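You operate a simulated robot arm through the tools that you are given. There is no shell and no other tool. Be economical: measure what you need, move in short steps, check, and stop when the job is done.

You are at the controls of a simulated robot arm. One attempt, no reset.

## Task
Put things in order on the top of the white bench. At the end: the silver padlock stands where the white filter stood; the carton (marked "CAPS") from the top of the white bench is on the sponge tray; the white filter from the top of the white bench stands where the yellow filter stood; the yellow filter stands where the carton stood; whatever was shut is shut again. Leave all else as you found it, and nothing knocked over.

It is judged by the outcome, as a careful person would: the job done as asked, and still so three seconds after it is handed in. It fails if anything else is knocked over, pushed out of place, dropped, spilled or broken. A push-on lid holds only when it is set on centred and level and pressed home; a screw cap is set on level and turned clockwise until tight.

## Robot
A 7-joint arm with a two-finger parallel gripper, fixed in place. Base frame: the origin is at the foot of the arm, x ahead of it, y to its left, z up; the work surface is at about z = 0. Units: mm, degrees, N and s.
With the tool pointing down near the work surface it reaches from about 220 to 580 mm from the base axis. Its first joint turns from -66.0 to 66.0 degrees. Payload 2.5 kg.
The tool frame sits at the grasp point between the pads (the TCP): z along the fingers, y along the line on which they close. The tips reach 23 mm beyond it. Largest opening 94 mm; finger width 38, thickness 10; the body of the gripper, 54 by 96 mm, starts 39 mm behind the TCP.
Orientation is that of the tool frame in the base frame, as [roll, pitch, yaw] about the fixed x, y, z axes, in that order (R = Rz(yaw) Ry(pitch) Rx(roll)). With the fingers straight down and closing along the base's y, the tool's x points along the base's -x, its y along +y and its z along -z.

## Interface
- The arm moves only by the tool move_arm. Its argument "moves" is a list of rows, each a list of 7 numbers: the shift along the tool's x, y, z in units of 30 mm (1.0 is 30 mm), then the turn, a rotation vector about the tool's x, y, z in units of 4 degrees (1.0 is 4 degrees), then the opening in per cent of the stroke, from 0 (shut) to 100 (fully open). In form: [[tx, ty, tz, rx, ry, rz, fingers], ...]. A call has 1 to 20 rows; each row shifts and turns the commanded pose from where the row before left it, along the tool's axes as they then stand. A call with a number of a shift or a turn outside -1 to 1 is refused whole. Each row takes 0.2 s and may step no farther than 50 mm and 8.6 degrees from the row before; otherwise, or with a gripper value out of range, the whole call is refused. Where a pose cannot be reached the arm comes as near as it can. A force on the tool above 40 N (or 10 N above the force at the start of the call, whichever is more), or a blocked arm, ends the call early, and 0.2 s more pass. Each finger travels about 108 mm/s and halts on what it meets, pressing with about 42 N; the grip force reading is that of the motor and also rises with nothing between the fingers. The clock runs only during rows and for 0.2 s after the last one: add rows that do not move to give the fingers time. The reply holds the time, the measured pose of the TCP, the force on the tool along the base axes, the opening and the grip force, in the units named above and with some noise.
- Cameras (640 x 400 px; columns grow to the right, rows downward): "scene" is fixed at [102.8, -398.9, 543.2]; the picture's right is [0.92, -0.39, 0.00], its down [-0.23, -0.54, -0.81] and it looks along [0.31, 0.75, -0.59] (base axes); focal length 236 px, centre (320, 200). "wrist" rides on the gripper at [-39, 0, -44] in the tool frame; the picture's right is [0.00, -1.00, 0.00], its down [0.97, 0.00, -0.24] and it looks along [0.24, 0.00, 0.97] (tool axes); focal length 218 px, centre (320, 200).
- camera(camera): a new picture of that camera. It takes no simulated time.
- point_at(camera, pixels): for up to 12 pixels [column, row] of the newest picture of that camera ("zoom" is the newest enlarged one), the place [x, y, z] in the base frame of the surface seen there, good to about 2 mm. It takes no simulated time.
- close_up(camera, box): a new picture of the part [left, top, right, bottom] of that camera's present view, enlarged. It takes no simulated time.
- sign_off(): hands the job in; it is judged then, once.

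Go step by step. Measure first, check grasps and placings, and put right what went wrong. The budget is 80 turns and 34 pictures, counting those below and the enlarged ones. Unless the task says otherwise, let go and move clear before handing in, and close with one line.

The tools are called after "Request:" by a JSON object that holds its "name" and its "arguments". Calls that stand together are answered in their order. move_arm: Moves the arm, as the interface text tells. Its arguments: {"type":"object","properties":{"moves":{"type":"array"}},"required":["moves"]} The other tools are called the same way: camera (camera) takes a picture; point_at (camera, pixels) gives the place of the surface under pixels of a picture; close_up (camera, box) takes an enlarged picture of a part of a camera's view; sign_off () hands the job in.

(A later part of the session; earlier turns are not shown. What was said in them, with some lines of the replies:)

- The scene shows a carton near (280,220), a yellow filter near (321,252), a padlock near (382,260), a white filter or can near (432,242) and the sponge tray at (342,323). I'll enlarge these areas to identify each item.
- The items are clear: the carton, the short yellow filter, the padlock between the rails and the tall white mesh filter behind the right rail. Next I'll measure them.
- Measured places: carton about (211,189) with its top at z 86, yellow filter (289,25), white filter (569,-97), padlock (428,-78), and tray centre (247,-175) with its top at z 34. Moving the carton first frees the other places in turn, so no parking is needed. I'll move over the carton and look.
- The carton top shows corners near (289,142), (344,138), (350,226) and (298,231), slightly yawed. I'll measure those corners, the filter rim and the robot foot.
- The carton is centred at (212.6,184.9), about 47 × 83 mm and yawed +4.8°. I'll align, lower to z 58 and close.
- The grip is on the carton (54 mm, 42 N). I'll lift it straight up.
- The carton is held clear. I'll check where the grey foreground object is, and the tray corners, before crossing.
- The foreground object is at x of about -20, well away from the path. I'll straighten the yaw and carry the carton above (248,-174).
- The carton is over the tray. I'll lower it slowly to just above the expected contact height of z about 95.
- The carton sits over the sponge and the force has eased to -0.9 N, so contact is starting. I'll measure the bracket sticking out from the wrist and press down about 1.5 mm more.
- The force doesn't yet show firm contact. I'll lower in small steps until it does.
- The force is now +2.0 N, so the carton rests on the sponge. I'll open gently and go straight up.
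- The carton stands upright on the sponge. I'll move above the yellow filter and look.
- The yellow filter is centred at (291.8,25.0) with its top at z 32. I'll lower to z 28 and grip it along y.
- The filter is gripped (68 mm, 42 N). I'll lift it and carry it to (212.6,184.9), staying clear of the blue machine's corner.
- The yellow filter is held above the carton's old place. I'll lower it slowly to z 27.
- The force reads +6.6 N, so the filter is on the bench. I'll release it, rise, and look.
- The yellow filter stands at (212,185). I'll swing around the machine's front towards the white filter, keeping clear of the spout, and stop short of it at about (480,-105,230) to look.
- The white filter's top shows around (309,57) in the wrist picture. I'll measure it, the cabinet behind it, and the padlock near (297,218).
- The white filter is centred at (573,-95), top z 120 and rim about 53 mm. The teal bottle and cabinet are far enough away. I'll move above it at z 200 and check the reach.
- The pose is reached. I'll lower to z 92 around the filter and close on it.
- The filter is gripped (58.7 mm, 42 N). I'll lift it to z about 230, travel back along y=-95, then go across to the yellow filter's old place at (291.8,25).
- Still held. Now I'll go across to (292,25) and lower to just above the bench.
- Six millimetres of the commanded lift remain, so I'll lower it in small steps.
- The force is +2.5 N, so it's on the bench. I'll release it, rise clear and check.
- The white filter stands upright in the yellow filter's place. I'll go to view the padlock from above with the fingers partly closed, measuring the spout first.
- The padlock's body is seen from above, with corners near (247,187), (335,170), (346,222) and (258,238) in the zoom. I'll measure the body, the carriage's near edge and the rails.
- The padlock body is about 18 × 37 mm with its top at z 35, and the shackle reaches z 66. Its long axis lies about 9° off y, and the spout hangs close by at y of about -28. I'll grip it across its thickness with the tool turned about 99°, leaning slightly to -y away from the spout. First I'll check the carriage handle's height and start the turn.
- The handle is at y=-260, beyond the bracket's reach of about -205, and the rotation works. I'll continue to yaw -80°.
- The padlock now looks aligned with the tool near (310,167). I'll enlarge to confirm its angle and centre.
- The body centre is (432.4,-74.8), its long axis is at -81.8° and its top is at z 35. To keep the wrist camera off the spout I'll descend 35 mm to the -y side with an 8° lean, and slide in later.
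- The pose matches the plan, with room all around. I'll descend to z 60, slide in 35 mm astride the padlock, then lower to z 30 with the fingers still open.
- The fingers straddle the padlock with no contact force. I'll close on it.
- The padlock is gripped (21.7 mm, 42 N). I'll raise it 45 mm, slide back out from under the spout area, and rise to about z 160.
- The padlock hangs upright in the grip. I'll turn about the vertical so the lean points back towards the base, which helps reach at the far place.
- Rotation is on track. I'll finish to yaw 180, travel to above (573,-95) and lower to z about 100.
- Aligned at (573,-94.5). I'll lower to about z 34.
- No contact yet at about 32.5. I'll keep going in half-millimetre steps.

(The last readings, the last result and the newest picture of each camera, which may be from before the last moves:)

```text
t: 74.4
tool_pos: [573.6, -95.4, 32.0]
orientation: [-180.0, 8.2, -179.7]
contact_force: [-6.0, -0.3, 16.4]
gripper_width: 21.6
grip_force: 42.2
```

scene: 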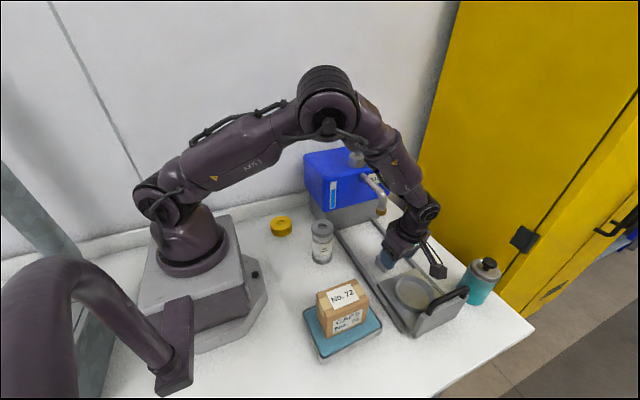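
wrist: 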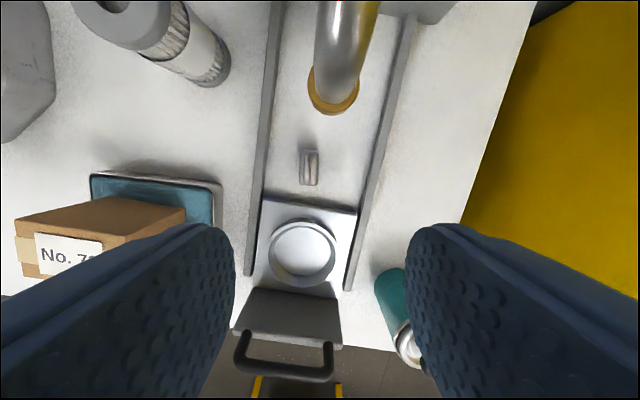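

Contact is firm at 16 N. I'll ease off a fraction, release slowly and check before leaving.

Request:
{"name": "move_arm", "arguments": {"moves": [[-0.0015, 0, -0.01, 0, 0, 0, 5], [0, 0, 0, 0, 0, 0, 5]]}}

Request:
{"name": "close_up", "arguments": {"camera": "scene", "box": [390, 200, 470, 280]}}

```text
t: 75.0
tool_pos: [573.7, -95.3, 31.4]
orientation: [-180.0, 8.2, -179.8]
contact_force: [-6.0, -0.8, 22.0]
gripper_width: 21.3
grip_force: 41.5
```

```text
5.00 times, centred on (430, 240) of scene
```

zoom: 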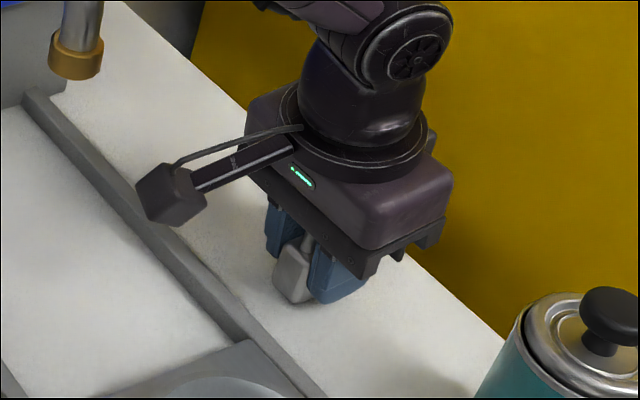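

Request:
{"name": "move_arm", "arguments": {"moves": [[-0.002, 0, -0.015, 0, 0, 0, 5], [0, 0, 0, 0, 0, 0, 5], [0, 0, 0, 0, 0, 0, 5]]}}

```text
t: 75.8
tool_pos: [573.2, -95.5, 32.7]
orientation: [-180.0, 8.2, -179.8]
contact_force: [0.7, -3.9, 13.5]
gripper_width: 21.5
grip_force: 42.0
```

The load is down to 13 N. One more half millimetre, then release.

Request:
{"name": "move_arm", "arguments": {"moves": [[-0.002, 0, -0.015, 0, 0, 0, 5], [0, 0, 0, 0, 0, 0, 5], [0, 0, 0, 0, 0, 0, 5]]}}

```text
t: 76.6
tool_pos: [573.4, -94.3, 33.0]
orientation: [179.9, 8.1, -179.8]
contact_force: [3.4, -3.3, 9.2]
gripper_width: 21.6
grip_force: 41.2
```

Request:
{"name": "move_arm", "arguments": {"moves": [[0, 0, 0, 0, 0, 0, 28], [0, 0, 0, 0, 0, 0, 36], [0, 0, 0, 0, 0, 0, 50], [0, 0, 0, 0, 0, 0, 60], [0, 0, 0, 0, 0, 0, 60]]}}

Request:
{"name": "close_up", "arguments": {"camera": "scene", "box": [390, 200, 470, 280]}}

```text
t: 77.8
tool_pos: [572.9, -95.4, 33.3]
orientation: [180.0, 8.2, -179.8]
contact_force: [-0.8, 1.3, 0.3]
gripper_width: 56.3
grip_force: 0.0
```

```text
5.00 times, centred on (430, 240) of scene
```

zoom: 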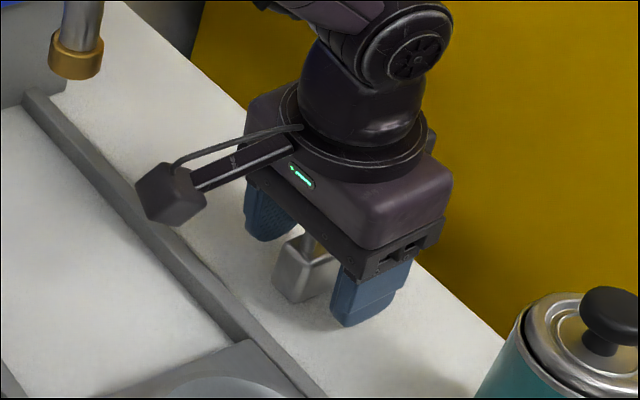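

The padlock stands free between the open fingers. I'll rise straight up to clear it, then back away and look.

Request:
{"name": "move_arm", "arguments": {"moves": [[-0.05, 0, -0.35, 0, 0, 0, 60], [-0.1, 0, -0.7, 0, 0, 0, 60], [-0.13, 0, -0.92, 0, 0, 0, 60], [-0.13, 0, -0.92, 0, 0, 0, 60], [-0.13, 0, -0.92, 0, 0, 0, 60], [-0.13, 0, -0.92, 0, 0, 0, 60], [-0.13, 0, -0.92, 0, 0, 0, 60], [0, 0, 0, 0, 1, 0, 60], [0, 0, 0, 0, 1, 0, 60], [0.9, 0, 0, 0, 0, 0, 60], [0.9, 0, 0, 0, 0, 0, 60], [0.9, 0, 0, 0, 0, 0, 60], [0, 0, 0, 0, 0, 0, 60]]}}

Request:
{"name": "camera", "arguments": {"camera": "scene"}}

Request:
{"name": "camera", "arguments": {"camera": "wrist"}}

```text
t: 80.6
tool_pos: [491.9, -94.1, 204.5]
orientation: [-179.9, 0.0, -179.9]
contact_force: [0.0, -0.2, -0.7]
gripper_width: 56.5
grip_force: 0.0
```

```text
4 pictures are left
```

scene: 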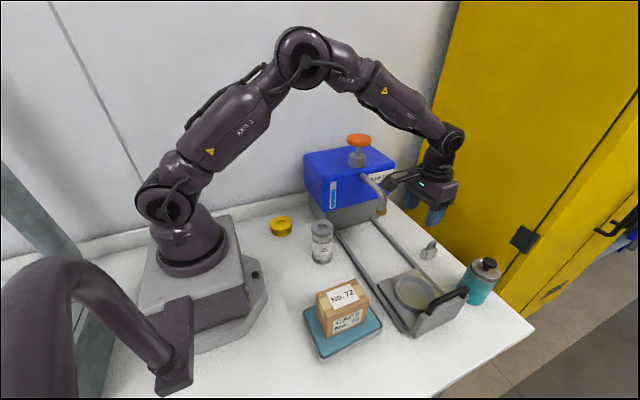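

```text
3 pictures are left
```

wrist: 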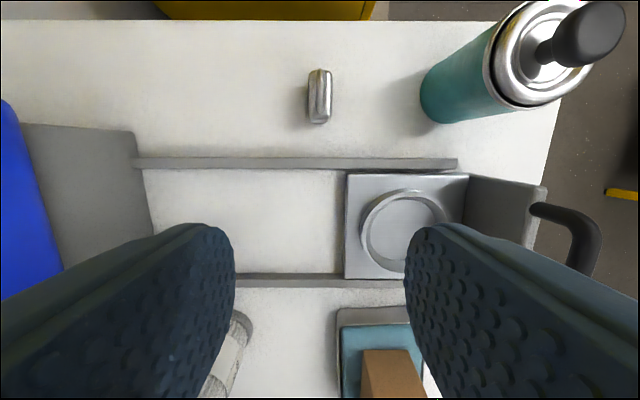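

The padlock appears upright near (319,97) in the wrist view. I'll verify with an enlargement and measured points.

Request:
{"name": "point_at", "arguments": {"camera": "wrist", "pixels": [[319, 90], [314, 72], [327, 72], [316, 120], [324, 120]]}}

Request:
{"name": "close_up", "arguments": {"camera": "scene", "box": [400, 220, 460, 280]}}

```text
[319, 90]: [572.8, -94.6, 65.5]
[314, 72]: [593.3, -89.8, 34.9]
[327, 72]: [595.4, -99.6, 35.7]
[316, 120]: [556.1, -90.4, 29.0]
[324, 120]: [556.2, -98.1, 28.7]
```

```text
6.67 times, centred on (430, 250) of scene
```

zoom: 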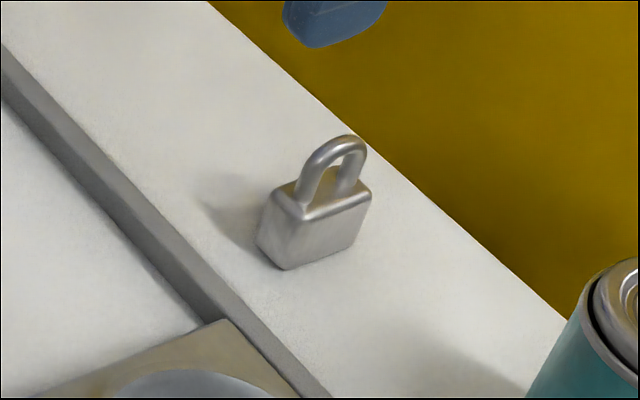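

The padlock stands upright at (573,-95), and all four items are in place with the arm clear. I'm handing the job in.

Request:
{"name": "sign_off", "arguments": {}}

```text
The job is handed in.
```

The carton is on the sponge tray, the yellow filter is in the carton's place, the white filter is in the yellow filter's place, and the padlock stands where the white filter was; nothing had to be opened, and the final pictures show nothing knocked over.
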